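You operate a simulated robot arm through the tools that you are given. There is no shell and no other tool. Be economical: measure what you need, move in short steps, check, and stop when the job is done.

The job below is to be done with a simulated two-armed robot. You get a single attempt, and the scene is never put back.

## Task
Push the blocks drawer shut. Fetch the short level and set it on the top of the tall carton. Take the ring plug and put it on top of the ring cover. Open the links drawer. The order is free. Set down upright: short level.

The check looks at the end state, three seconds after you hand in, the way a careful person would. Anything else that was tipped, shoved, dropped, spilled or broken makes it a failure. A push-on lid holds only when it is set on centred and level and pressed home; a screw cap is set on level and turned clockwise until tight.

## Robot
Two 7-joint arms with two-finger parallel grippers on one trunk, on a base that drives. Base frame: it is fixed to the floor where the robot stands at the start and does not move with it; the origin is under the middle of the robot, x ahead of it, y to its left, z up. Readings come in m, degrees, newtons and seconds.
The left shoulder is at the start at [0.06, 0.143, 0.901], the right one opposite. With the tool pointing down near the work surface each hand reaches from about 0.3 to 0.74 m from the robot's upright axis, wherever it stands, measured 20 degrees to its own side. Places, roughly: blocks drawer [0.6, 0.1, 0.8]; links drawer [0.7, 0.2, 0.5]; ring cover (17x17x9 cm) [2, -4.8, 0.7]; ring plug (10x10x10 cm) [2.1, -4.7, 0.7]; short level (24x4x6 cm) [2.2, -4.5, 0.7]; top of the tall carton [1.6, -0.2, 0.6]. Payload 1.57 kg a hand.
The tool frame of a hand sits at the grasp point between the pads (the TCP): z along the fingers, y along the line on which they close. The tips reach 0.03 m beyond it. Largest opening 0.11 m; finger width 0.024, thickness 0.012; the body of the gripper, 0.048 by 0.112 m, starts 0.078 m behind the TCP.
Orientation is that of the tool frame in the base frame, as [roll, pitch, yaw] about the fixed x, y, z axes, in that order (R = Rz(yaw) Ry(pitch) Rx(roll)). With the fingers straight down and closing along the base's y, the tool's x points along the base's -x, its y along +y and its z along -z.

## Interface
- The arms move only by the tool servo_tool. It takes "left_steps", "right_steps" or both (then of equal length, played together; a hand with none holds still); each is a list of rows, each an object of numbers (a shift or turn left out is 0, a gripper value left out holds the last): "x", "y", "z": the shift along the tool's x, y, z in units of 25 mm (1.0 is 25 mm); "rx", "ry", "rz": the turn, a rotation vector about the tool's x, y, z in units of 5 degrees (1.0 is 5 degrees); "grip": the finger opening in m, from 0 to 0.11. In form: [{"x": .., "y": .., "z": .., "rx": .., "ry": .., "rz": .., "grip": ..}, ...]. A call has 1 to 20 rows; each row shifts and turns the commanded pose from where the row before left it, along the tool's axes as they then stand. A call with a number of a shift or a turn outside -1 to 1 is refused whole. Each row takes 0.2 s and may step no farther than 0.05 m and 8.6 degrees from the row before; otherwise, or with a gripper value out of range, the whole call is refused. A pose out of reach is approached as far as the arm can. The call stops where the force on the tool passes 40 N (or 10 N more than at its start, if that is more) or the arm is blocked; 0.2 s more then pass. The fingers move at their own pace (about 0.045 m/s each) and stop on an object; they squeeze with about 26 N. The grip force told is the motor's: it shows also when the fingers shut on nothing. Time passes only in rows, and 0.2 s behind the last, so rows that do not move let the fingers close. The reply holds the time, the measured pose of the TCP, the force on the tool along the base axes, the opening and the grip force, in the units named above and with some noise, with the torque about the TCP (base axes, N m) and any sound that the robot's microphone picked up.
- Cameras (640 x 400 px; columns grow to the right, rows downward): "scene" is now at [0.0333, 0.0094, 1.4973]; the picture's right is [0.14, -0.99, 0.00], its down [-0.86, -0.12, -0.49] and it looks along [0.49, 0.07, -0.87] (base axes); focal length 288 px, centre (320, 200). "left" rides on the left gripper at [0.07, -0.016, -0.141] in its tool frame; the picture's right is [0.23, 0.97, 0.00], its down [-0.86, 0.20, -0.48] and it looks along [-0.47, 0.11, 0.88] (tool axes); focal length 222 px, centre (320, 200). "right" rides on the right gripper at [0.07, 0.016, -0.141] in its tool frame; the picture's right is [-0.23, 0.97, 0.00], its down [-0.86, -0.20, -0.48] and it looks along [-0.47, -0.11, 0.88] (tool axes); focal length 222 px, centre (320, 200).
- grab_frame(camera): a new picture of that camera. The clock stands still meanwhile.
- slide_trunk(by): slides the trunk up (or, below 0, down) by that many m; the arms and the scene camera ride with it, the base frame stays. It gives what a move gives, with no picture.
- roll_base(legs): drives the robot by 1 to 6 legs, each [ahead, left, turn to the left] in m, m and degrees, along the robot's own axes; the way and the turn of a leg run together, so that a leg with both is an arc; at most 1.5 m and 180 degrees a leg. The arms and the cameras ride along, it lands a little off, and it stops where it bumps. It gives what a move gives.
- head_to(pan, tilt): turns the head with the scene camera to pan (to the left, within 86 degrees either way) and tilt (down, from -29 to 69), counted from straight ahead of the robot. It gives what a move gives.
- pixel_to_xyz(camera, pixels): there is no depth. For up to 12 entries [column, row, z] of the newest picture of that camera ("zoom" is the newest enlarged one), the place [x, y] in the base frame at which the ray of that pixel passes the height z, good to about 0.003 m. The clock stands still meanwhile.
- close_up(camera, box): a new picture of the part [left, top, right, bottom] of that camera's present view, enlarged. The clock stands still meanwhile.
- close_job(): hands the job in; it is judged then, once.

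Keep the steps short. Do not move on a guess: measure, check each grasp and each placing, and mend mistakes. In all there are 110 turns and 92 pictures (those below and enlarged ones count). Leave the grippers open and the arms clear of the work at the hand-in unless told otherwise, and finish with a single line.

The tools are called after ">>>" as name(argument=value, ...) on one line, values as JSON. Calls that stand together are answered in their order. servo_tool: Moves the arms, as the interface text tells. Its arguments: {"type":"object","properties":{"left_steps":{"type":"array"},"right_steps":{"type":"array"}},"required":[]} The other tools are called the same way: slide_trunk (by) slides the trunk up or down; roll_base (legs) drives the base; head_to (pan, tilt) turns the head that bears the scene camera; grab_frame (camera) takes a picture; pixel_to_xyz (camera, pixels) gives the place at which the rays of pixels pass given heights; close_up (camera, box) takes an enlarged picture of a part of a camera's view; close_job () hands the job in.

At the start:

```text
time: 0.0
left_ee_pos: [0.5397, 0.225, 1.0378]
left_tool_rot: [180.0, 0.0, -180.0]
left_ft_force: [0.4, 0.0, 0.3]
left_ft_torque: [-0.02, 0.01, -0.02]
left_width: 0.1099
left_grip_force: 0.0
right_ee_pos: [0.4405, -0.1361, 0.958]
right_tool_rot: [-180.0, 0.1, -180.0]
right_ft_force: [0.0, -0.7, -0.2]
right_ft_torque: [0.02, 0.01, 0.02]
right_width: 0.1098
right_grip_force: 0.1
trunk travel left (down, up): [-0.5, 0.09]
robot x, y, heading: [-0.0026, -0.0008, 0.0]
head pan, tilt: [8.0, 60.5]
```

scene: 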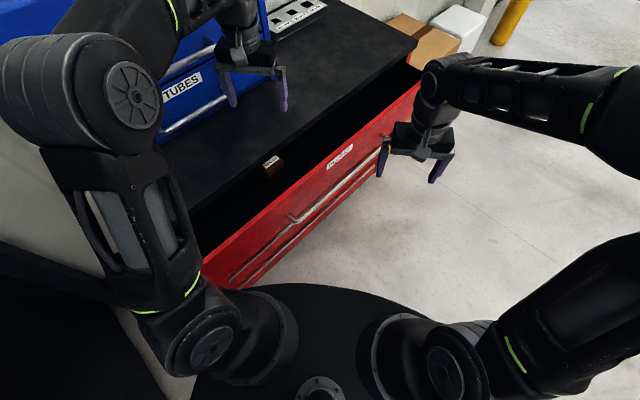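
right: 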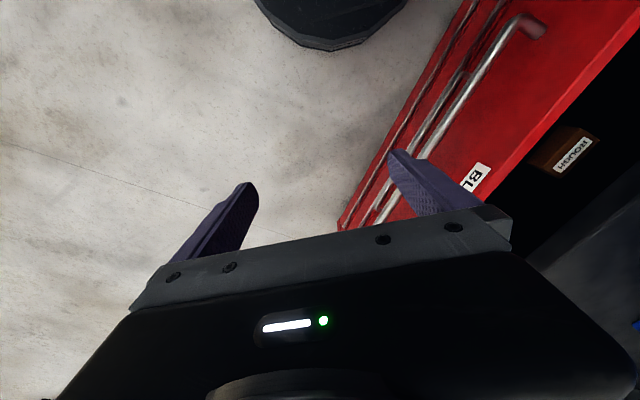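
left: 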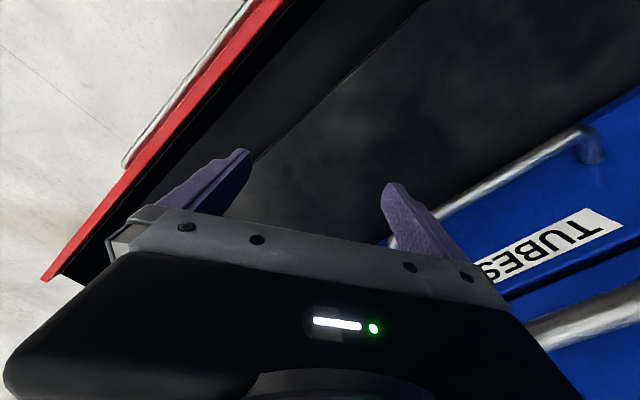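

I start by measuring the open red blocks drawer: the front's top edge runs from about (205,262) to (418,85). I'll also look further around.

>>> pixel_to_xyz(camera="scene", pixels=[[205, 262, 0.85], [418, 85, 0.85], [340, 155, 0.8], [205, 262, 0.8], [418, 85, 0.8], [412, 40, 0.9], [200, 205, 0.9], [290, 218, 0.77], [382, 140, 0.77]])

>>> close_up(camera="scene", box=[160, 60, 460, 300])

>>> head_to(pan=0, tilt=35)

>>> grab_frame(camera="scene")

```text
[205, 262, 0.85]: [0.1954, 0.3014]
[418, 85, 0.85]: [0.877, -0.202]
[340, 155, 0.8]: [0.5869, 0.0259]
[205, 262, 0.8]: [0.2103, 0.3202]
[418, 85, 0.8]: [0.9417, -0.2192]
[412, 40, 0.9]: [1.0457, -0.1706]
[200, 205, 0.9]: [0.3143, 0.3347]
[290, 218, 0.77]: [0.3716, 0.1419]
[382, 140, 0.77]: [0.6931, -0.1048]
```

```text
1.67 times, centred on (310, 180) of scene
```

zoom: 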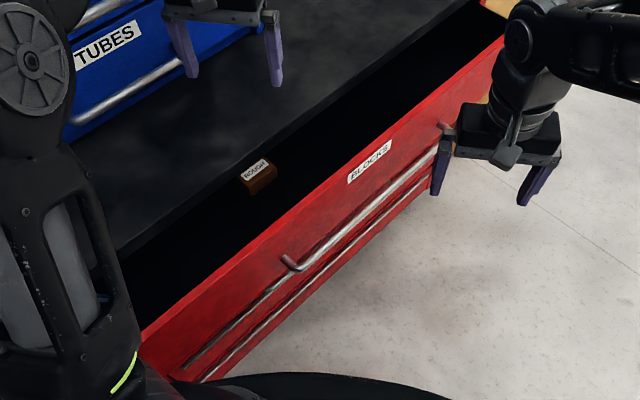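

```text
time: 0.9
left_ee_pos: [0.54, 0.2264, 1.037]
left_tool_rot: [180.0, 0.1, -179.9]
left_ft_force: [0.1, 0.2, 0.2]
left_ft_torque: [0.0, -0.03, 0.02]
left_width: 0.1098
left_grip_force: 0.1
right_ee_pos: [0.4415, -0.1343, 0.9574]
right_tool_rot: [-180.0, 0.1, 180.0]
right_ft_force: [0.1, -0.1, -0.8]
right_ft_torque: [0.03, 0.0, 0.01]
right_width: 0.1099
right_grip_force: 0.0
trunk travel left (down, up): [-0.5, 0.09]
robot x, y, heading: [0.0015, -0.0022, 0.1]
head pan, tilt: [0.0, 35.0]
```

```text
87 pictures are left
```

scene: 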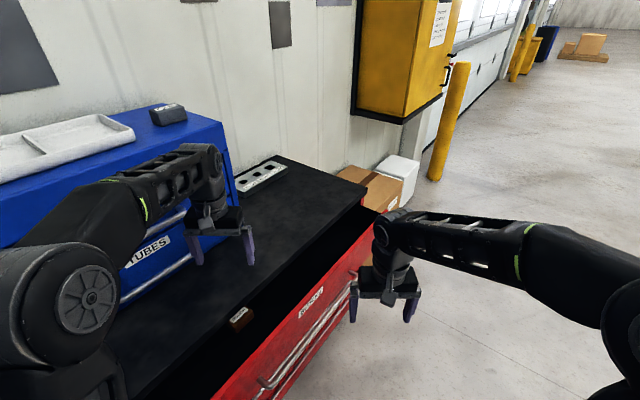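

The front runs along about -36 deg, and the push direction is about (0.59, 0.81). Next I find heights by crossing rays: the label's left end is at right-camera (470,185) and at scene (300,316).

>>> pixel_to_xyz(camera="scene", pixels=[[300, 316, 0.76], [300, 316, 0.8], [300, 316, 0.84], [265, 385, 0.75], [350, 285, 0.75], [365, 262, 0.84], [362, 195, 0.88], [362, 195, 0.9], [120, 335, 0.88], [120, 335, 0.9], [365, 185, 0.6], [405, 205, 0.6]])

>>> pixel_to_xyz(camera="right", pixels=[[468, 188, 0.76], [468, 188, 0.8], [468, 188, 0.84], [540, 25, 0.7], [540, 25, 0.75], [640, 20, 0.8], [640, 20, 0.85]])

>>> close_up(camera="scene", box=[200, 120, 460, 400])

```text
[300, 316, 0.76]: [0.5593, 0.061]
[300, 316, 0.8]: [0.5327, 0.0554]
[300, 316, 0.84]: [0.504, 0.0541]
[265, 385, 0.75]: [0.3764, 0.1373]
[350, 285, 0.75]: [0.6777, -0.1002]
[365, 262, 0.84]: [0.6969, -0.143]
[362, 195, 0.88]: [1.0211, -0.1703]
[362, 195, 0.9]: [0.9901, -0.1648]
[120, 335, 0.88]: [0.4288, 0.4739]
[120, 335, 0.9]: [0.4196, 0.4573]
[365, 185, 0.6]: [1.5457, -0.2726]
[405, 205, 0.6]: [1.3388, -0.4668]
```

```text
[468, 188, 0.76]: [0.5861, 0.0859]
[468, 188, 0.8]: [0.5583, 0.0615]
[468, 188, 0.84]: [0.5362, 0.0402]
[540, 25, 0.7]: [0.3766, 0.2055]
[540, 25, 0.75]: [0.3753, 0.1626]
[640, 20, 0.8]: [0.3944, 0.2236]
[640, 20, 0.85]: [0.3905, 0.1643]
```

```text
1.43 times, centred on (330, 260) of scene
```

zoom: 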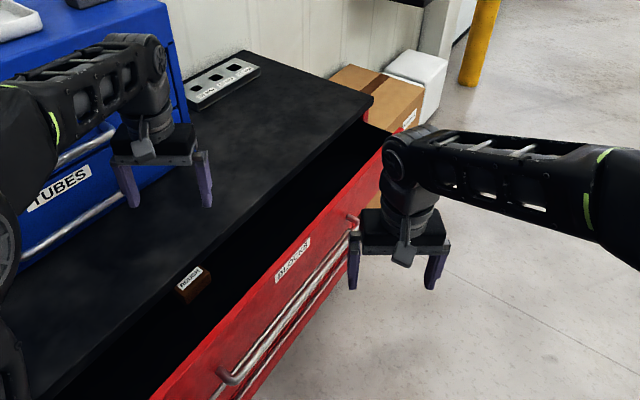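

The label is at z≈0.80, the front plane is about 0.36 m from the robot axis, and the handle is at z≈0.77. I back away from the cabinet, then turn to face it squarely.

>>> roll_base(legs=[[-0.047, -0.4, 0], [0, 0, 53.6]])

>>> head_to(pan=0, tilt=40)

>>> grab_frame(camera="scene")

```text
time: 5.8
left_ee_pos: [0.0839, 0.1769, 1.0379]
left_tool_rot: [180.0, 0.1, -125.5]
left_ft_force: [-0.3, -0.4, 0.4]
left_ft_torque: [-0.01, 0.0, -0.04]
left_width: 0.11
left_grip_force: 0.0
right_ee_pos: [0.3195, -0.1127, 0.9575]
right_tool_rot: [180.0, 0.0, -125.6]
right_ft_force: [0.0, -0.2, 0.1]
right_ft_torque: [0.01, 0.0, 0.0]
right_width: 0.1101
right_grip_force: 0.0
trunk travel left (down, up): [-0.5, 0.09]
robot x, y, heading: [-0.047, -0.3884, 54.3]
head pan, tilt: [0.0, 35.0]
```

```text
time: 6.5
left_ee_pos: [0.0827, 0.176, 1.0382]
left_tool_rot: [179.9, -0.1, -125.6]
left_ft_force: [0.0, 0.5, 1.0]
left_ft_torque: [-0.01, 0.02, -0.04]
left_width: 0.11
left_grip_force: 0.1
right_ee_pos: [0.3209, -0.1128, 0.9572]
right_tool_rot: [-179.9, 0.0, -125.6]
right_ft_force: [0.1, -0.1, 0.2]
right_ft_torque: [0.02, -0.03, -0.01]
right_width: 0.1102
right_grip_force: 0.1
trunk travel left (down, up): [-0.5, 0.09]
robot x, y, heading: [-0.0443, -0.3924, 54.5]
head pan, tilt: [0.0, 40.0]
```

```text
85 pictures are left
```

scene: 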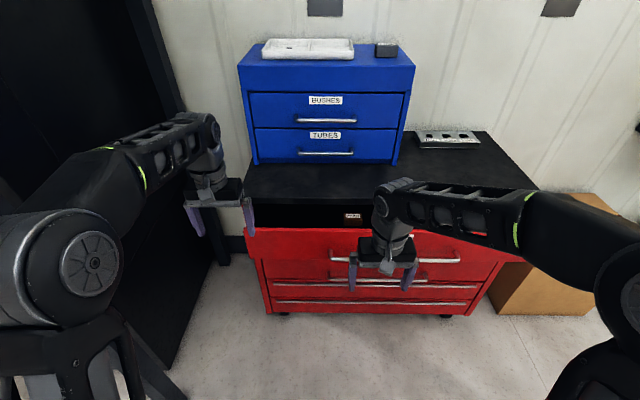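

Facing it squarely now. Measure the drawer front's top edge and the lower drawers, and enlarge the view.

>>> close_up(camera="scene", box=[230, 170, 540, 330])

>>> pixel_to_xyz(camera="scene", pixels=[[250, 230, 0.84], [300, 231, 0.84], [500, 240, 0.84], [250, 198, 0.88], [535, 190, 0.88], [250, 158, 0.88], [490, 132, 0.88], [340, 255, 0.77], [458, 260, 0.77]])

```text
2.06 times, centred on (385, 250) of scene
```

zoom: 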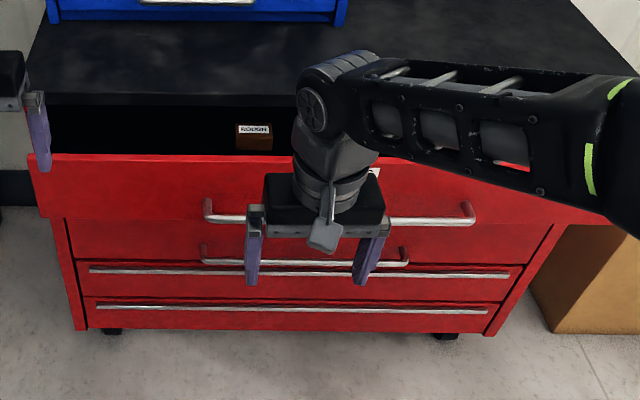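

```text
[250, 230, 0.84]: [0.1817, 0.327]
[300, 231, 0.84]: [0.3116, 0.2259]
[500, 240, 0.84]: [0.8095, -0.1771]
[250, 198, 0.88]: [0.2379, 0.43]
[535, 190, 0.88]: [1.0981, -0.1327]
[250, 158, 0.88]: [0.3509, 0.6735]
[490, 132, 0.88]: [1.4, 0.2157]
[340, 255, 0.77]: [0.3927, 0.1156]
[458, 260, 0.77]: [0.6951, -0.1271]
```

I move 0.2 m ahead and 0.1 m right so the right hand is in front of the drawer middle, then close the right fingers and tilt them forward.

>>> roll_base(legs=[[0.2, -0.1, 0]])

>>> servo_tool(right_steps=[{"ry": -1, "grip": 0}, {"ry": -1}, {"ry": -1}, {"ry": -1}, {"ry": -1}, {"ry": -1}, {}, {}, {}])

>>> grab_frame(camera="right")

>>> grab_frame(camera="scene")

```text
time: 8.2
left_ee_pos: [0.2798, 0.2845, 1.0376]
left_tool_rot: [180.0, -0.2, -125.3]
left_ft_force: [0.4, 0.2, -0.3]
left_ft_torque: [-0.01, 0.04, 0.01]
left_width: 0.1101
left_grip_force: 0.2
right_ee_pos: [0.5168, -0.0041, 0.9562]
right_tool_rot: [-180.0, 0.0, -125.4]
right_ft_force: [0.2, 0.5, 0.6]
right_ft_torque: [0.0, 0.02, -0.02]
right_width: 0.11
right_grip_force: 0.1
trunk travel left (down, up): [-0.5, 0.09]
robot x, y, heading: [0.152, -0.2897, 54.9]
head pan, tilt: [0.0, 40.0]
```

```text
time: 10.2
left_ee_pos: [0.2784, 0.2846, 1.0385]
left_tool_rot: [-179.9, 0.0, -125.4]
left_ft_force: [-0.4, -0.7, 0.0]
left_ft_torque: [0.0, -0.02, 0.02]
left_width: 0.1098
left_grip_force: 0.1
right_ee_pos: [0.5166, -0.0045, 0.9578]
right_tool_rot: [-180.0, 30.0, -125.3]
right_ft_force: [0.5, -0.2, -0.2]
right_ft_torque: [-0.02, -0.01, -0.01]
right_width: 0.0
right_grip_force: 21.3
trunk travel left (down, up): [-0.5, 0.09]
robot x, y, heading: [0.1481, -0.285, 54.4]
head pan, tilt: [0.0, 40.0]
```

```text
83 pictures are left
```

right: 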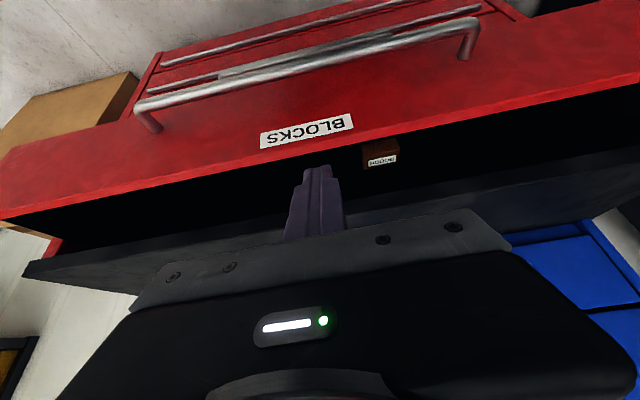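

```text
82 pictures are left
```

scene: 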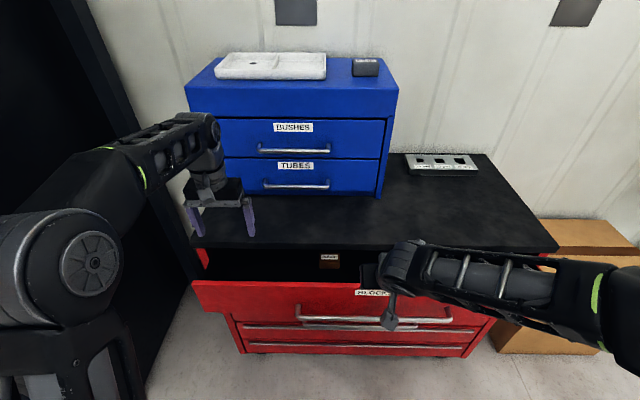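

Label's left end: scene (356,293), right camera (352,121). Cross these and the top edge (right cam (350,143); scene (356,285)).

>>> pixel_to_xyz(camera="scene", pixels=[[356, 293, 0.78], [356, 293, 0.82], [356, 285, 0.82], [356, 285, 0.86], [200, 283, 0.84]])

>>> pixel_to_xyz(camera="right", pixels=[[352, 121, 0.78], [352, 121, 0.82], [352, 137, 0.82], [352, 137, 0.86], [0, 215, 0.84], [640, 87, 0.84], [330, 240, 0.88], [230, 255, 0.88], [30, 265, 0.88]])

```text
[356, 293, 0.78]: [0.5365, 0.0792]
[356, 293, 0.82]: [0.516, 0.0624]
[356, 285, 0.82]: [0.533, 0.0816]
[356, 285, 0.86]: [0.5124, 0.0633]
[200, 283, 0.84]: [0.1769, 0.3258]
```

```text
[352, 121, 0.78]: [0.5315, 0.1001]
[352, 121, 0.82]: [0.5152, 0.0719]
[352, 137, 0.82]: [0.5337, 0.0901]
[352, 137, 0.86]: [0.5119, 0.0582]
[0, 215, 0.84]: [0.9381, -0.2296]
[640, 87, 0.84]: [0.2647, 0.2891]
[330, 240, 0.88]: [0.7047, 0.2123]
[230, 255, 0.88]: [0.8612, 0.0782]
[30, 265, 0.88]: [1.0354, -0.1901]
```

Top edge is at z≈0.845, front at s≈0.367. I lower 0.12 m, so the tip is near z 0.81 (above the handle bar), then push ahead 0.12 m.

>>> servo_tool(right_steps=[{"z": 0.693, "x": 0.4}, {"z": 0.693, "x": 0.4}, {"z": 0.693, "x": 0.4}, {"z": 0.693, "x": 0.4}, {"z": 0.693, "x": 0.4}, {"z": 0.693, "x": 0.4}])

>>> servo_tool(right_steps=[{"z": 0.4, "x": -0.69}, {"z": 0.4, "x": -0.69}, {"z": 0.4, "x": -0.69}, {"z": 0.4, "x": -0.69}, {"z": 0.4, "x": -0.69}, {"z": 0.4, "x": -0.69}])

>>> grab_frame(camera="scene")

```text
time: 11.6
left_ee_pos: [0.2788, 0.2838, 1.0382]
left_tool_rot: [-180.0, 0.0, -125.3]
left_ft_force: [0.2, 0.2, -0.5]
left_ft_torque: [0.01, -0.01, 0.0]
left_width: 0.11
left_grip_force: 0.2
right_ee_pos: [0.5152, -0.0034, 0.8373]
right_tool_rot: [180.0, 30.0, -125.4]
right_ft_force: [0.3, -0.2, -0.1]
right_ft_torque: [-0.02, 0.01, 0.01]
right_width: 0.0
right_grip_force: 21.7
trunk travel left (down, up): [-0.5, 0.09]
robot x, y, heading: [0.1479, -0.2869, 54.8]
head pan, tilt: [0.0, 40.0]
```

```text
time: 13.0
left_ee_pos: [0.2796, 0.2844, 1.0377]
left_tool_rot: [180.0, 0.0, -125.3]
left_ft_force: [0.1, 0.2, 0.3]
left_ft_torque: [0.06, 0.0, 0.01]
left_width: 0.1098
left_grip_force: 0.0
right_ee_pos: [0.5842, 0.093, 0.8367]
right_tool_rot: [180.0, 30.0, -125.3]
right_ft_force: [1.0, 0.1, 0.1]
right_ft_torque: [0.02, 0.01, 0.01]
right_width: 0.0001
right_grip_force: 21.4
trunk travel left (down, up): [-0.5, 0.09]
robot x, y, heading: [0.1537, -0.2853, 54.9]
head pan, tilt: [0.0, 40.0]
```

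```text
81 pictures are left
```

scene: 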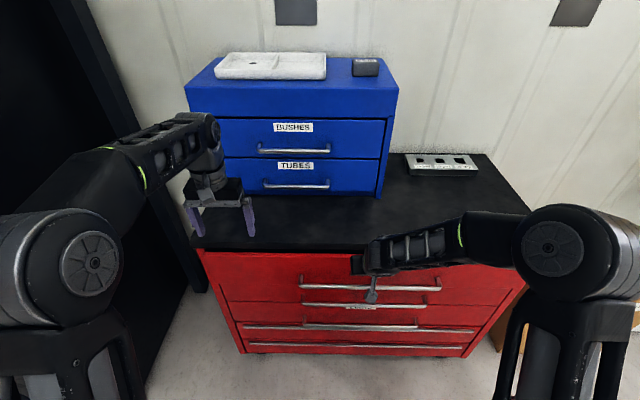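

The drawer has moved most of the way in with low force. Keep pushing until it meets its stop.

>>> servo_tool(right_steps=[{"z": 0.2, "x": -0.346}, {"z": 0.2, "x": -0.346}, {"z": 0.2, "x": -0.346}, {"z": 0.2, "x": -0.346}, {"z": 0.2, "x": -0.346}, {"z": 0.2, "x": -0.346}])

>>> grab_frame(camera="right")

>>> close_up(camera="scene", box=[180, 220, 540, 370])

```text
time: 13.9
left_ee_pos: [0.2774, 0.2815, 1.0383]
left_tool_rot: [-180.0, 0.1, -125.4]
left_ft_force: [0.8, 0.1, 0.1]
left_ft_torque: [-0.02, 0.0, 0.01]
left_width: 0.1099
left_grip_force: 0.0
right_ee_pos: [0.5989, 0.1166, 0.8346]
right_tool_rot: [-180.0, 29.3, -125.5]
right_ft_force: [-19.6, -30.4, 32.3]
right_ft_torque: [0.25, 0.02, 0.0]
right_width: 0.0
right_grip_force: 21.6
trunk travel left (down, up): [-0.5, 0.09]
robot x, y, heading: [0.1478, -0.288, 54.7]
head pan, tilt: [0.0, 40.0]
stopped in row 4 (right hand): the force on the tool passed its limit at 50 N (the readings are from after the stop); the commanded pose is now the measured one
```

```text
80 pictures are left
```

right: 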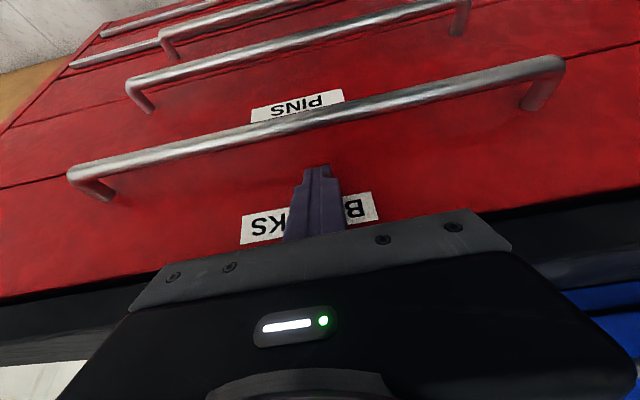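

```text
1.78 times, centred on (360, 295) of scene
```

zoom: 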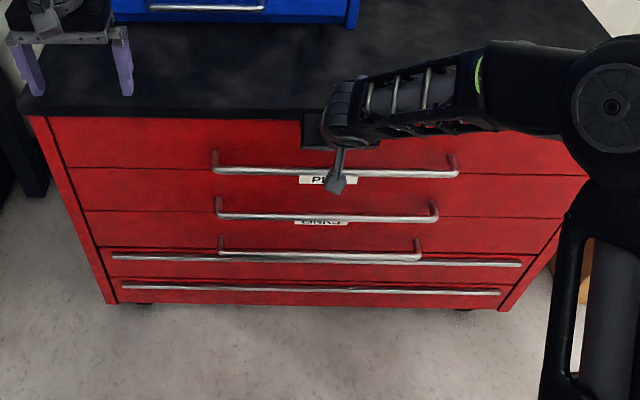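

It met its stop: BLOCKS is flush. I back the right hand off and draw the left hand back 0.2 m to keep it clear of the cabinet.

>>> servo_tool(right_steps=[{"z": -0.4, "x": 0.69}, {"z": -0.4, "x": 0.69}, {"z": -0.5, "x": 0.86}, {"z": -0.5, "x": 0.86}, {"z": -0.5, "x": 0.86}, {"z": -0.5, "x": 0.86}, {"z": -0.5, "x": 0.86}, {}], left_steps=[{"x": 1}, {"x": 1}, {"x": 1}, {"x": 1}, {"x": 1}, {"x": 1}, {"x": 1}, {"x": 1}])

>>> roll_base(legs=[[-0.25, 0, 0]])

>>> grab_frame(camera="scene")

>>> close_up(camera="scene", box=[200, 170, 560, 330])

>>> grab_frame(camera="right")

```text
time: 15.8
left_ee_pos: [0.1614, 0.1182, 1.0383]
left_tool_rot: [-180.0, 0.0, -125.4]
left_ft_force: [0.0, -0.1, 0.8]
left_ft_torque: [0.05, -0.01, 0.02]
left_width: 0.1101
left_grip_force: 0.0
right_ee_pos: [0.5076, -0.0176, 0.8347]
right_tool_rot: [-179.9, 29.4, -125.4]
right_ft_force: [-0.6, -0.3, -0.2]
right_ft_torque: [0.02, 0.04, 0.02]
right_width: 0.0001
right_grip_force: 21.4
trunk travel left (down, up): [-0.5, 0.09]
robot x, y, heading: [0.154, -0.2875, 54.7]
head pan, tilt: [0.0, 40.0]
```

```text
time: 17.6
left_ee_pos: [0.0199, -0.0838, 1.037]
left_tool_rot: [180.0, 0.1, -125.6]
left_ft_force: [0.0, -0.4, -0.1]
left_ft_torque: [0.02, 0.01, -0.01]
left_width: 0.1103
left_grip_force: 0.1
right_ee_pos: [0.3631, -0.2197, 0.8346]
right_tool_rot: [-179.9, 29.4, -125.6]
right_ft_force: [0.1, -0.2, -0.3]
right_ft_torque: [0.01, -0.05, 0.01]
right_width: 0.0
right_grip_force: 21.3
trunk travel left (down, up): [-0.5, 0.09]
robot x, y, heading: [0.0072, -0.4897, 54.5]
head pan, tilt: [0.0, 40.0]
```

```text
78 pictures are left
```

scene: 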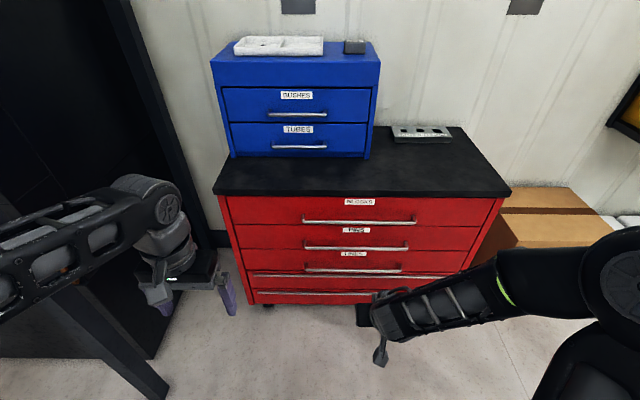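

```text
1.78 times, centred on (380, 250) of scene
```

zoom: 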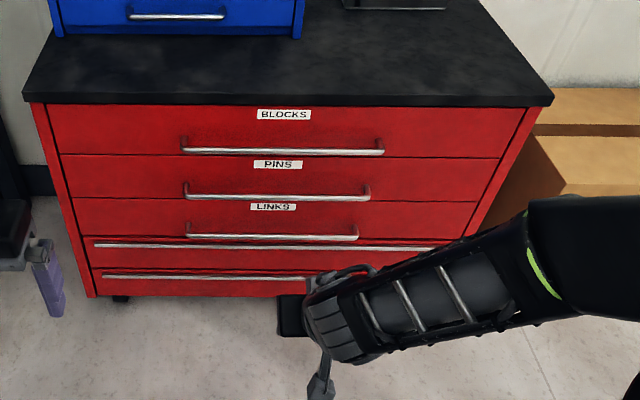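

```text
76 pictures are left
```

right: 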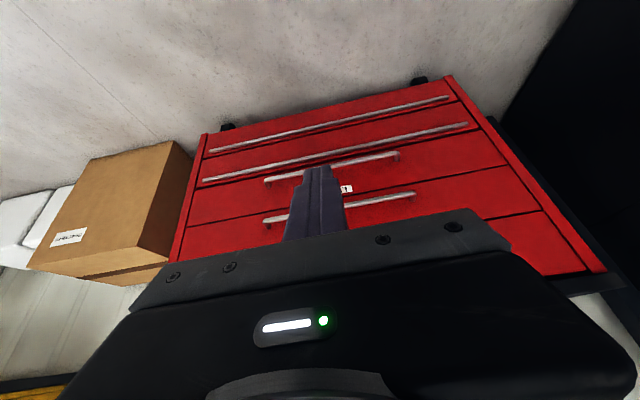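

Links handle ends: zoom (187,238) and (357,237); in the right camera (398,156) and (268,182). Cross the rays for height.

>>> pixel_to_xyz(camera="zoom", pixels=[[187, 238, 0.45], [187, 238, 0.5], [187, 238, 0.55], [357, 237, 0.45], [357, 237, 0.5], [357, 237, 0.55]])

>>> pixel_to_xyz(camera="right", pixels=[[398, 156, 0.45], [398, 156, 0.5], [398, 156, 0.55], [268, 182, 0.45], [268, 182, 0.5], [268, 182, 0.55]])

>>> close_up(camera="right", box=[180, 70, 500, 270])

```text
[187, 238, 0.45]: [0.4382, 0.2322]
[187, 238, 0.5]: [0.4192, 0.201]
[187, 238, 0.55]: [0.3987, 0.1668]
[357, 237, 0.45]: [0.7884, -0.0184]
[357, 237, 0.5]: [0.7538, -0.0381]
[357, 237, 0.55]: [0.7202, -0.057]
```

```text
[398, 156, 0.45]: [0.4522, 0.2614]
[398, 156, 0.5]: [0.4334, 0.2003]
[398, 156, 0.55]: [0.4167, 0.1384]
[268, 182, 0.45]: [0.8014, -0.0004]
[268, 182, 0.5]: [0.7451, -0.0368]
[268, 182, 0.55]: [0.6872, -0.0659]
```

```text
2.00 times, centred on (340, 170) of right
```

zoom: 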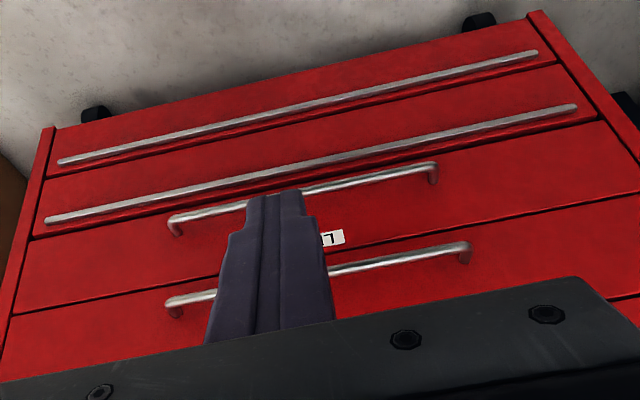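

The handle is at z≈0.49, s≈0.42, centred under the right hand. I lower the trunk 0.3 m and turn the right hand to point ahead, with its fingers closing vertically.

>>> slide_trunk(by=-0.3)

>>> servo_tool(right_steps=[{"ry": -1, "grip": 0.08}, {"ry": -1}, {"ry": -1}, {"ry": -1}, {"ry": -1}, {"ry": -1}, {"ry": -1}, {"ry": -1}, {"ry": -1}, {"ry": -1}, {"ry": -1}, {"ry": -1}])

>>> servo_tool(right_steps=[{"rz": 1}, {"rz": 1}, {"rz": 1}, {"rz": 1}, {"rz": 1}, {"rz": 1}, {"rz": 1}, {"rz": 1}, {"rz": 1}, {"rz": 1}, {"rz": 1}, {"rz": 1}, {"rz": 1}, {"rz": 1}, {"rz": 1}, {"rz": 1}, {"rz": 1}, {"rz": 1}])

>>> grab_frame(camera="right")

>>> grab_frame(camera="scene")

```text
time: 20.6
left_ee_pos: [0.0196, -0.0838, 0.7366]
left_tool_rot: [-180.0, 0.1, -125.7]
left_ft_force: [0.3, -0.3, 0.7]
left_ft_torque: [0.01, 0.0, 0.0]
left_width: 0.1101
left_grip_force: 0.1
right_ee_pos: [0.3653, -0.2214, 0.5344]
right_tool_rot: [-180.0, 29.3, -125.7]
right_ft_force: [0.3, -0.3, 0.5]
right_ft_torque: [-0.01, 0.01, 0.05]
right_width: 0.0001
right_grip_force: 21.6
trunk travel left (down, up): [-0.2, 0.39]
robot x, y, heading: [0.0042, -0.4896, 54.0]
head pan, tilt: [0.0, 40.0]
```

```text
time: 23.2
left_ee_pos: [0.0198, -0.0832, 0.7376]
left_tool_rot: [180.0, 0.0, -125.7]
left_ft_force: [0.1, 0.2, 0.2]
left_ft_torque: [0.0, -0.03, -0.01]
left_width: 0.1096
left_grip_force: 0.1
right_ee_pos: [0.4353, -0.0518, 0.6292]
right_tool_rot: [-170.7, 88.4, -116.5]
right_ft_force: [0.1, -0.5, -0.5]
right_ft_torque: [-0.01, -0.02, -0.01]
right_width: 0.08
right_grip_force: 0.1
right hand out of reach, approached as far as the arm can: row 1, 2, 3, 4, 5, 6, 8, 9, 10, 11, 12
trunk travel left (down, up): [-0.2, 0.39]
robot x, y, heading: [0.0028, -0.4897, 54.3]
head pan, tilt: [0.0, 40.0]
```

```text
time: 27.0
left_ee_pos: [0.0193, -0.0816, 0.7381]
left_tool_rot: [-179.9, 0.0, -125.7]
left_ft_force: [-0.4, -0.4, -0.6]
left_ft_torque: [0.01, -0.01, -0.01]
left_width: 0.1103
left_grip_force: 0.1
right_ee_pos: [0.4122, 0.0281, 0.8517]
right_tool_rot: [91.5, 0.2, 144.5]
right_ft_force: [1.3, 0.6, -0.4]
right_ft_torque: [-0.01, -0.02, -0.03]
right_width: 0.0799
right_grip_force: 0.0
right hand out of reach, approached as far as the arm can: row 1, 2, 3, 4, 5, 6, 7, 8, 9, 10, 11, 12, 13, 14, 15, 16, 17, 18
trunk travel left (down, up): [-0.2, 0.39]
robot x, y, heading: [0.009, -0.4882, 54.2]
head pan, tilt: [0.0, 40.0]
```

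```text
74 pictures are left
```

right: 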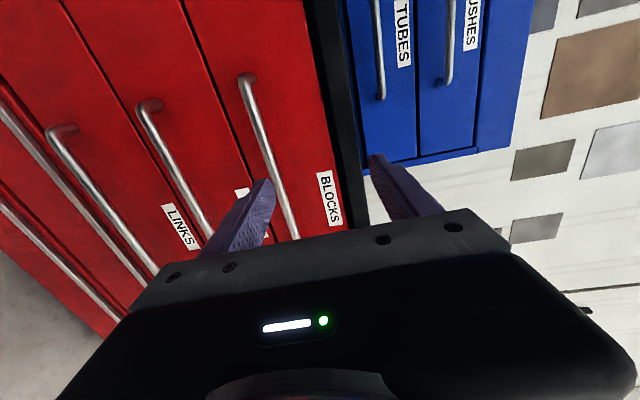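

```text
73 pictures are left
```

scene: 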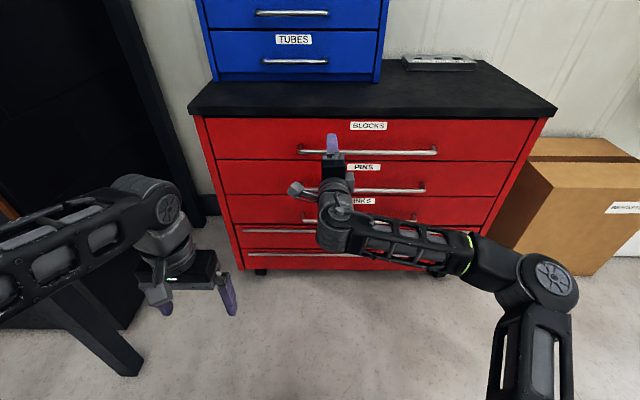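

The hand points ahead now, with its closing axis vertical, but the place was too near the body to reach. I test by shifting the command a little ahead.

>>> servo_tool(right_steps=[{"z": 1}, {"z": 1}, {"z": 1}])

```text
time: 27.8
left_ee_pos: [0.0193, -0.0827, 0.7376]
left_tool_rot: [-180.0, 0.0, -125.8]
left_ft_force: [0.8, -0.4, -0.1]
left_ft_torque: [-0.03, 0.02, -0.01]
left_width: 0.11
left_grip_force: 0.1
right_ee_pos: [0.4553, 0.0883, 0.856]
right_tool_rot: [91.3, 0.1, 144.3]
right_ft_force: [-0.1, 0.2, -0.8]
right_ft_torque: [-0.01, 0.0, 0.02]
right_width: 0.0802
right_grip_force: 0.0
right hand out of reach, approached as far as the arm can: row 1
trunk travel left (down, up): [-0.2, 0.39]
robot x, y, heading: [0.0041, -0.4897, 54.5]
head pan, tilt: [0.0, 40.0]
```

The reach works from here (s≈0.34, z 0.856). Now I lower towards handle height and shift right 0.1 m, keeping about 6 cm clear of the handles.

>>> servo_tool(right_steps=[{"y": -1, "x": -0.4}, {"y": -1, "x": -0.4}, {"y": -1, "x": -0.4}, {"y": -1, "x": -0.4}, {"y": -1, "x": -0.4}, {"y": -1, "x": -0.4}, {"y": -1, "x": -0.4}, {"y": -1, "x": -0.4}, {"y": -1, "x": -0.4}, {"y": -1, "x": -0.4}, {"y": -1, "x": -0.4}, {"y": -1}])

>>> grab_frame(camera="right")

>>> grab_frame(camera="scene")

```text
time: 30.4
left_ee_pos: [0.0195, -0.0819, 0.7383]
left_tool_rot: [180.0, 0.0, -125.7]
left_ft_force: [-0.7, 0.1, 0.4]
left_ft_torque: [0.02, 0.02, -0.01]
left_width: 0.11
left_grip_force: 0.0
right_ee_pos: [0.572, -0.0016, 0.8254]
right_tool_rot: [92.1, 0.2, 144.5]
right_ft_force: [0.2, 0.4, 0.4]
right_ft_torque: [-0.01, -0.01, 0.0]
right_width: 0.08
right_grip_force: 0.1
right hand out of reach, approached as far as the arm can: row 1, 2, 3, 4, 5, 6, 7, 8, 9, 10, 11, 12
trunk travel left (down, up): [-0.2, 0.39]
robot x, y, heading: [0.0043, -0.4887, 54.1]
head pan, tilt: [0.0, 40.0]
```

```text
72 pictures are left
```

right: 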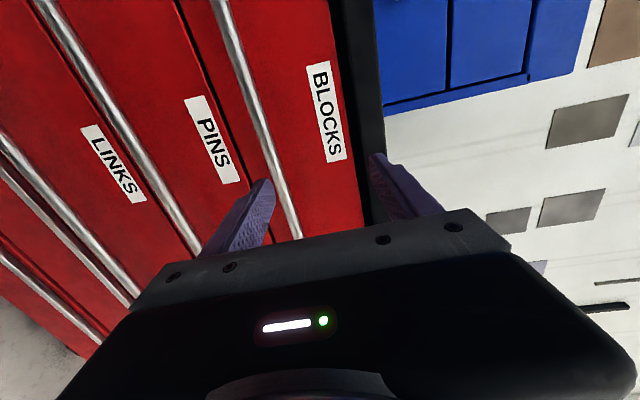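

```text
71 pictures are left
```

scene: 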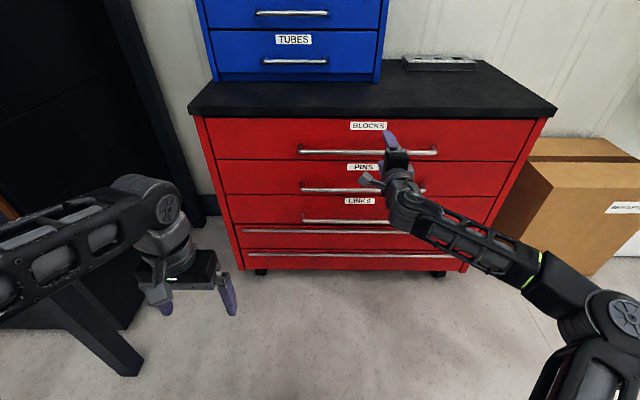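

Horizontal pointing can't get lower at this shoulder height. I lower the trunk the remaining 0.2 m and tilt the fingers down 30 deg.

>>> slide_trunk(by=-0.2)

>>> servo_tool(right_steps=[{"rx": 1}, {"rx": 1}, {"rx": 1}, {"rx": 1}, {"rx": 1}, {"rx": 1}])

>>> grab_frame(camera="right")

```text
time: 32.5
left_ee_pos: [0.0185, -0.0834, 0.5384]
left_tool_rot: [180.0, 0.0, -125.7]
left_ft_force: [0.5, 0.2, -0.4]
left_ft_torque: [0.02, 0.0, 0.01]
left_width: 0.1103
left_grip_force: 0.1
right_ee_pos: [0.5717, -0.002, 0.6263]
right_tool_rot: [92.0, 0.2, 144.5]
right_ft_force: [0.0, -0.6, 0.3]
right_ft_torque: [0.02, 0.02, 0.03]
right_width: 0.0803
right_grip_force: 0.0
trunk travel left (down, up): [0.0, 0.59]
robot x, y, heading: [0.0064, -0.4889, 54.3]
head pan, tilt: [0.0, 40.0]
```

```text
time: 33.9
left_ee_pos: [0.018, -0.0838, 0.5377]
left_tool_rot: [180.0, 0.0, -125.7]
left_ft_force: [1.1, -0.2, 0.2]
left_ft_torque: [0.03, 0.04, -0.02]
left_width: 0.11
left_grip_force: 0.0
right_ee_pos: [0.5723, -0.0018, 0.627]
right_tool_rot: [122.2, 0.1, 144.5]
right_ft_force: [1.4, -1.0, 0.4]
right_ft_torque: [0.0, 0.03, 0.02]
right_width: 0.08
right_grip_force: 0.2
trunk travel left (down, up): [0.0, 0.59]
robot x, y, heading: [0.0073, -0.4881, 54.2]
head pan, tilt: [0.0, 40.0]
```

```text
70 pictures are left
```

right: 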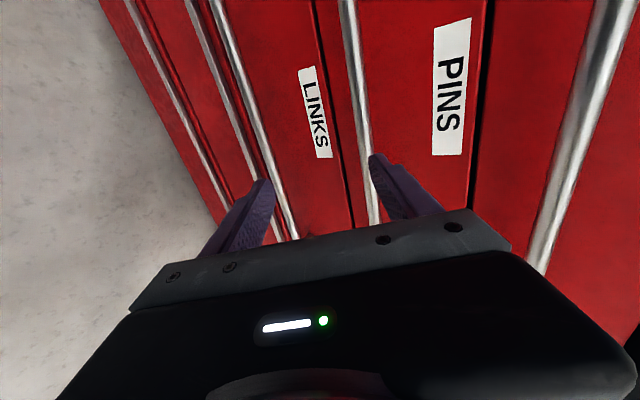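

Now find the LINKS bar precisely: in the right camera it passes about (262,140); compare with the scene view.

>>> grab_frame(camera="scene")

>>> pixel_to_xyz(camera="right", pixels=[[240, 80, 0.46], [240, 80, 0.48], [240, 80, 0.5], [240, 80, 0.52], [358, 110, 0.58], [358, 110, 0.6], [358, 110, 0.62], [358, 110, 0.64]])

>>> close_up(camera="scene", box=[200, 90, 560, 290])

```text
69 pictures are left
```

scene: 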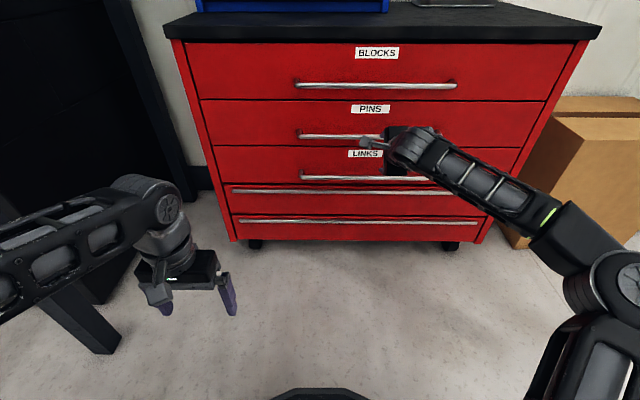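

```text
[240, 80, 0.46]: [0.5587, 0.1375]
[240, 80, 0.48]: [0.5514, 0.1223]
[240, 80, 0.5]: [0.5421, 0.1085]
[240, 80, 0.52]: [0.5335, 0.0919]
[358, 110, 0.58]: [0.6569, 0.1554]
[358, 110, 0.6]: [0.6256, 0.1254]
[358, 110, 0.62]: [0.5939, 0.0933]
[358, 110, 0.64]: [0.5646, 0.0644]
```

```text
1.78 times, centred on (380, 190) of scene
```

zoom: 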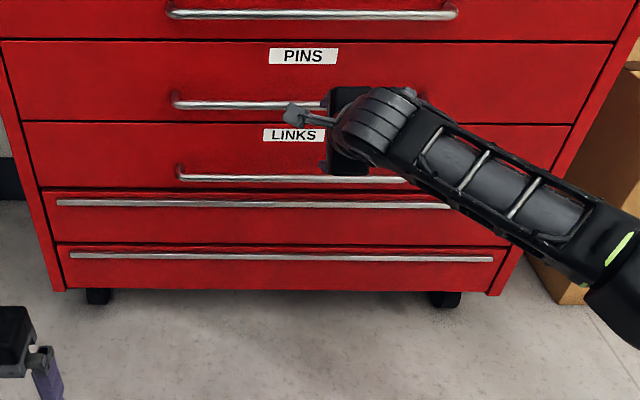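

>>> pixel_to_xyz(camera="zoom", pixels=[[200, 177, 0.46], [200, 177, 0.48], [200, 177, 0.5], [200, 177, 0.52], [200, 105, 0.6], [200, 105, 0.62], [200, 123, 0.55], [200, 123, 0.58], [200, 188, 0.45], [200, 188, 0.43]])

```text
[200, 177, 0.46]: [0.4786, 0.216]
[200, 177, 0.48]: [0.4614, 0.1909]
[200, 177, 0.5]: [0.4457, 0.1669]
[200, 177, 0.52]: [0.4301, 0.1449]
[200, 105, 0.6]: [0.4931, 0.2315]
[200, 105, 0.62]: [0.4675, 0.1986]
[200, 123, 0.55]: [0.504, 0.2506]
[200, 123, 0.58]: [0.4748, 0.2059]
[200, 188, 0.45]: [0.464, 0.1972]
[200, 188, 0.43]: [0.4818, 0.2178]
```

The LINKS bar is at s≈0.42, z≈0.485. Check the long bar just beneath it: zoom (200,203), right camera (214,80).

>>> pixel_to_xyz(camera="zoom", pixels=[[200, 203, 0.4], [200, 203, 0.42], [200, 203, 0.44], [200, 203, 0.46]])

>>> close_up(camera="right", box=[140, 0, 460, 200])

>>> pixel_to_xyz(camera="right", pixels=[[214, 80, 0.4], [214, 80, 0.42], [214, 80, 0.44], [214, 80, 0.46]])

```text
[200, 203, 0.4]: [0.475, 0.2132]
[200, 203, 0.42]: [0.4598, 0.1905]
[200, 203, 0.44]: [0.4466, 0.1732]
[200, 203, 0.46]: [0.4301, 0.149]
```

```text
2.00 times, centred on (300, 100) of right
```

zoom: 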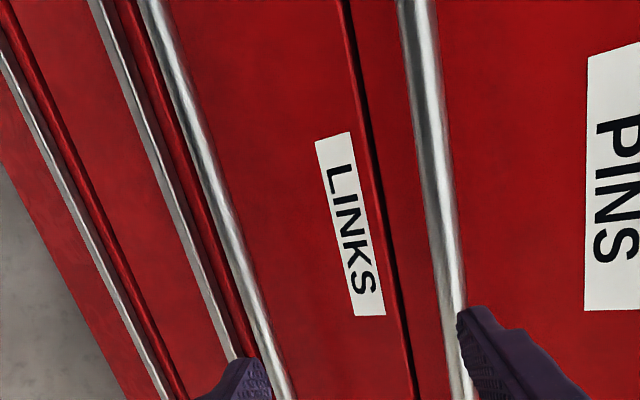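

```text
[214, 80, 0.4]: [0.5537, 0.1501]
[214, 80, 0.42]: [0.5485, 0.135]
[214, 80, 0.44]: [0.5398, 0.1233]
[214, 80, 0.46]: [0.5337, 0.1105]
```

There's clear room around the LINKS bar (the next bar is 8 cm below). I tilt to 45 deg, centre on the handle, set a 0.055 m opening and go to a point about 9 cm short of the bar.

>>> servo_tool(right_steps=[{"rx": 0.87, "grip": 0.055}, {"rx": 0.87}, {"rx": 0.87}, {"z": 0.77, "y": -0.55, "x": 0.47}, {"z": 0.77, "y": -0.55, "x": 0.47}, {"z": 0.77, "y": -0.55, "x": 0.47}])

>>> grab_frame(camera="right")

```text
time: 35.3
left_ee_pos: [0.0197, -0.0822, 0.5382]
left_tool_rot: [-180.0, 0.1, -125.7]
left_ft_force: [-0.8, -0.7, -0.1]
left_ft_torque: [0.03, 0.0, 0.0]
left_width: 0.1102
left_grip_force: 0.0
right_ee_pos: [0.5503, 0.0285, 0.5564]
right_tool_rot: [135.2, 0.0, 144.4]
right_ft_force: [1.2, -0.5, 0.8]
right_ft_torque: [0.02, 0.02, -0.05]
right_width: 0.0548
right_grip_force: 0.0
trunk travel left (down, up): [0.0, 0.59]
robot x, y, heading: [0.0049, -0.4869, 54.2]
head pan, tilt: [0.0, 40.0]
```

```text
66 pictures are left
```

right: 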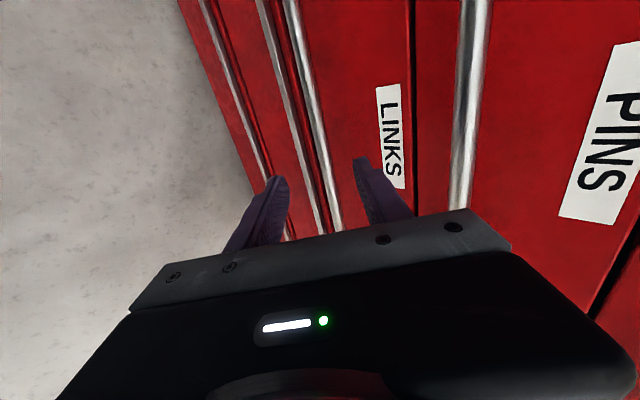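

The bar lies between the fingers, at about (325,170). Advance along the fingers 7 cm and look.

>>> servo_tool(right_steps=[{"z": 0.7}, {"z": 0.7}, {"z": 0.7}, {"z": 0.7}])

>>> close_up(camera="right", box=[160, 50, 480, 250])

>>> close_up(camera="scene", box=[280, 80, 520, 230])

```text
time: 36.3
left_ee_pos: [0.0193, -0.0831, 0.5379]
left_tool_rot: [-179.9, -0.1, -125.6]
left_ft_force: [-0.2, 0.7, -0.1]
left_ft_torque: [-0.01, 0.03, 0.01]
left_width: 0.1101
left_grip_force: 0.1
right_ee_pos: [0.5786, 0.0678, 0.5072]
right_tool_rot: [135.1, 0.1, 144.5]
right_ft_force: [0.3, -0.2, -0.1]
right_ft_torque: [0.0, 0.01, 0.0]
right_width: 0.055
right_grip_force: 0.1
trunk travel left (down, up): [0.0, 0.59]
robot x, y, heading: [0.0038, -0.4886, 54.4]
head pan, tilt: [0.0, 40.0]
```

```text
2.00 times, centred on (320, 150) of right
```

zoom: 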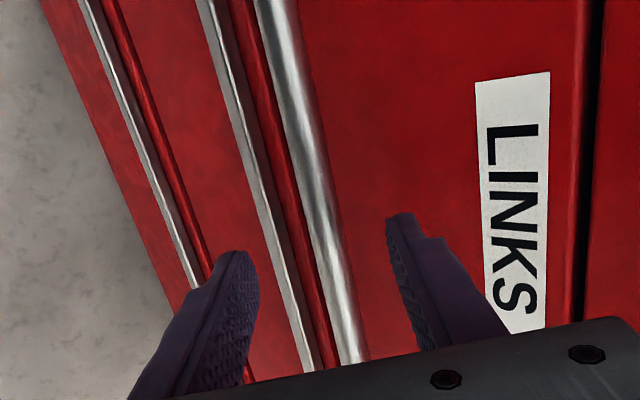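

```text
2.67 times, centred on (400, 155) of scene
```

zoom: 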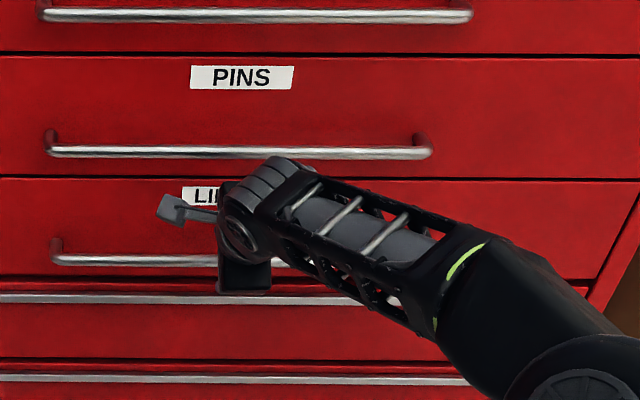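

By the measure the bar is at the fingertips and centred. Advance 2.2 cm and close.

>>> servo_tool(right_steps=[{"z": 0.45}, {"z": 0.45}, {"grip": 0.0}, {}, {}, {}, {}])

>>> close_up(camera="right", box=[160, 50, 480, 250])

```text
time: 37.9
left_ee_pos: [0.0205, -0.0827, 0.538]
left_tool_rot: [-180.0, -0.1, -125.8]
left_ft_force: [-0.6, 0.1, -0.4]
left_ft_torque: [-0.01, 0.02, -0.01]
left_width: 0.11
left_grip_force: 0.1
right_ee_pos: [0.5882, 0.081, 0.4939]
right_tool_rot: [134.9, -0.1, 144.3]
right_ft_force: [2.0, 0.1, 8.6]
right_ft_torque: [0.48, 0.28, -0.57]
right_width: 0.016
right_grip_force: 31.3
trunk travel left (down, up): [0.0, 0.59]
robot x, y, heading: [0.0084, -0.4933, 54.2]
head pan, tilt: [0.0, 40.0]
```

```text
2.00 times, centred on (320, 150) of right
```

zoom: 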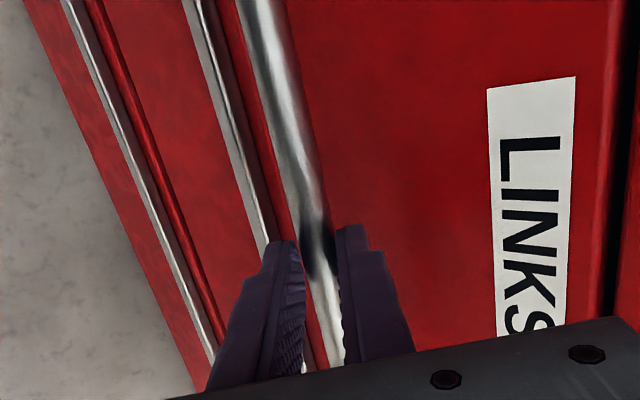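

Gripped on the bar (0.016 m). I pull straight back by driving the base 0.12 m.

>>> roll_base(legs=[[-0.12, 0, 0]])

>>> grab_frame(camera="scene")

```text
time: 39.2
left_ee_pos: [-0.0505, -0.1789, 0.5392]
left_tool_rot: [179.9, 0.2, -125.5]
left_ft_force: [-0.5, -0.2, 0.4]
left_ft_torque: [-0.01, -0.01, 0.01]
left_width: 0.11
left_grip_force: 0.0
right_ee_pos: [0.5175, -0.013, 0.4937]
right_tool_rot: [134.9, 0.1, 144.7]
right_ft_force: [7.5, -3.4, 15.9]
right_ft_torque: [0.39, -0.13, -0.88]
right_width: 0.016
right_grip_force: 31.8
trunk travel left (down, up): [0.0, 0.59]
robot x, y, heading: [-0.0659, -0.584, 54.7]
head pan, tilt: [0.0, 40.0]
```

```text
62 pictures are left
```

scene: 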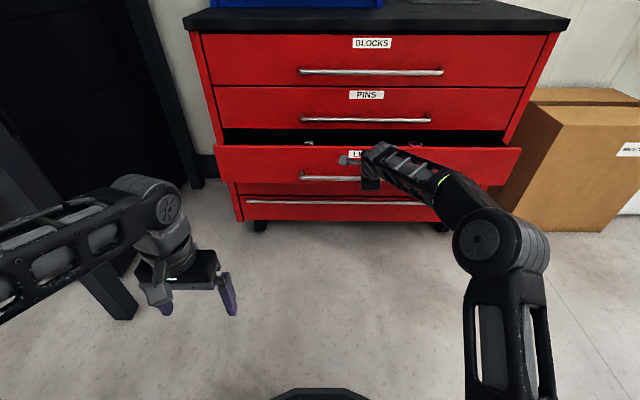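

LINKS is 12 cm open and the other drawers stay shut. I pull another 8 cm.

>>> roll_base(legs=[[-0.08, 0, 0]])

>>> grab_frame(camera="scene")

```text
time: 40.2
left_ee_pos: [-0.0965, -0.2439, 0.5367]
left_tool_rot: [-179.9, 0.0, -125.5]
left_ft_force: [-0.2, -0.8, 0.7]
left_ft_torque: [-0.02, 0.0, 0.01]
left_width: 0.11
left_grip_force: 0.2
right_ee_pos: [0.4713, -0.078, 0.493]
right_tool_rot: [134.8, 0.1, 144.7]
right_ft_force: [-5.2, 5.5, 5.4]
right_ft_torque: [0.45, 0.37, -0.45]
right_width: 0.0163
right_grip_force: 31.5
trunk travel left (down, up): [0.0, 0.59]
robot x, y, heading: [-0.1097, -0.6493, 54.6]
head pan, tilt: [0.0, 40.0]
```

```text
61 pictures are left
```

scene: 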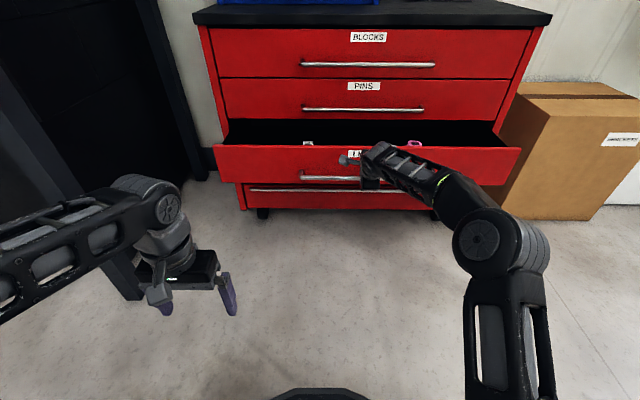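

The drawer is 20 cm open. I release and retreat along the fingers.

>>> servo_tool(right_steps=[{"grip": 0.055}, {}, {}, {"z": -0.8}, {"z": -0.8}, {"z": -0.8}, {"z": -0.8}, {"z": -0.8}])

>>> roll_base(legs=[[-0.4, 0, 0]])

>>> slide_trunk(by=0.5)

>>> grab_frame(camera="scene")

```text
time: 42.0
left_ee_pos: [-0.0965, -0.2426, 0.5377]
left_tool_rot: [180.0, 0.0, -125.4]
left_ft_force: [-0.3, 0.3, 0.2]
left_ft_torque: [0.01, 0.02, 0.01]
left_width: 0.1099
left_grip_force: 0.1
right_ee_pos: [0.4308, -0.1355, 0.5635]
right_tool_rot: [134.9, 0.1, 144.7]
right_ft_force: [0.3, 0.1, -1.4]
right_ft_torque: [0.01, 0.01, -0.01]
right_width: 0.0548
right_grip_force: 0.0
trunk travel left (down, up): [0.0, 0.59]
robot x, y, heading: [-0.1084, -0.6454, 54.3]
head pan, tilt: [0.0, 40.0]
```

```text
time: 44.5
left_ee_pos: [-0.3231, -0.5621, 0.5378]
left_tool_rot: [180.0, 0.0, -125.7]
left_ft_force: [0.3, 0.5, -0.3]
left_ft_torque: [0.0, -0.02, -0.01]
left_width: 0.1099
left_grip_force: 0.1
right_ee_pos: [0.2051, -0.4548, 0.5644]
right_tool_rot: [135.0, 0.1, 144.5]
right_ft_force: [-1.0, 0.0, 0.1]
right_ft_torque: [0.0, -0.01, 0.02]
right_width: 0.0549
right_grip_force: 0.0
trunk travel left (down, up): [0.0, 0.59]
robot x, y, heading: [-0.3357, -0.9687, 54.4]
head pan, tilt: [0.0, 40.0]
```

```text
refused: 0.5 is not a number from -0.4 to 0.4
```

```text
60 pictures are left
```

scene: 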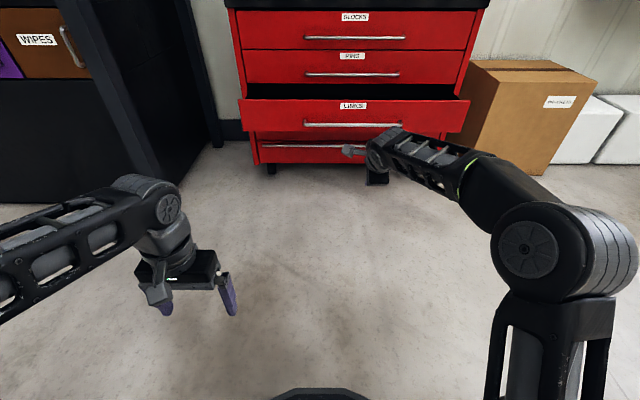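

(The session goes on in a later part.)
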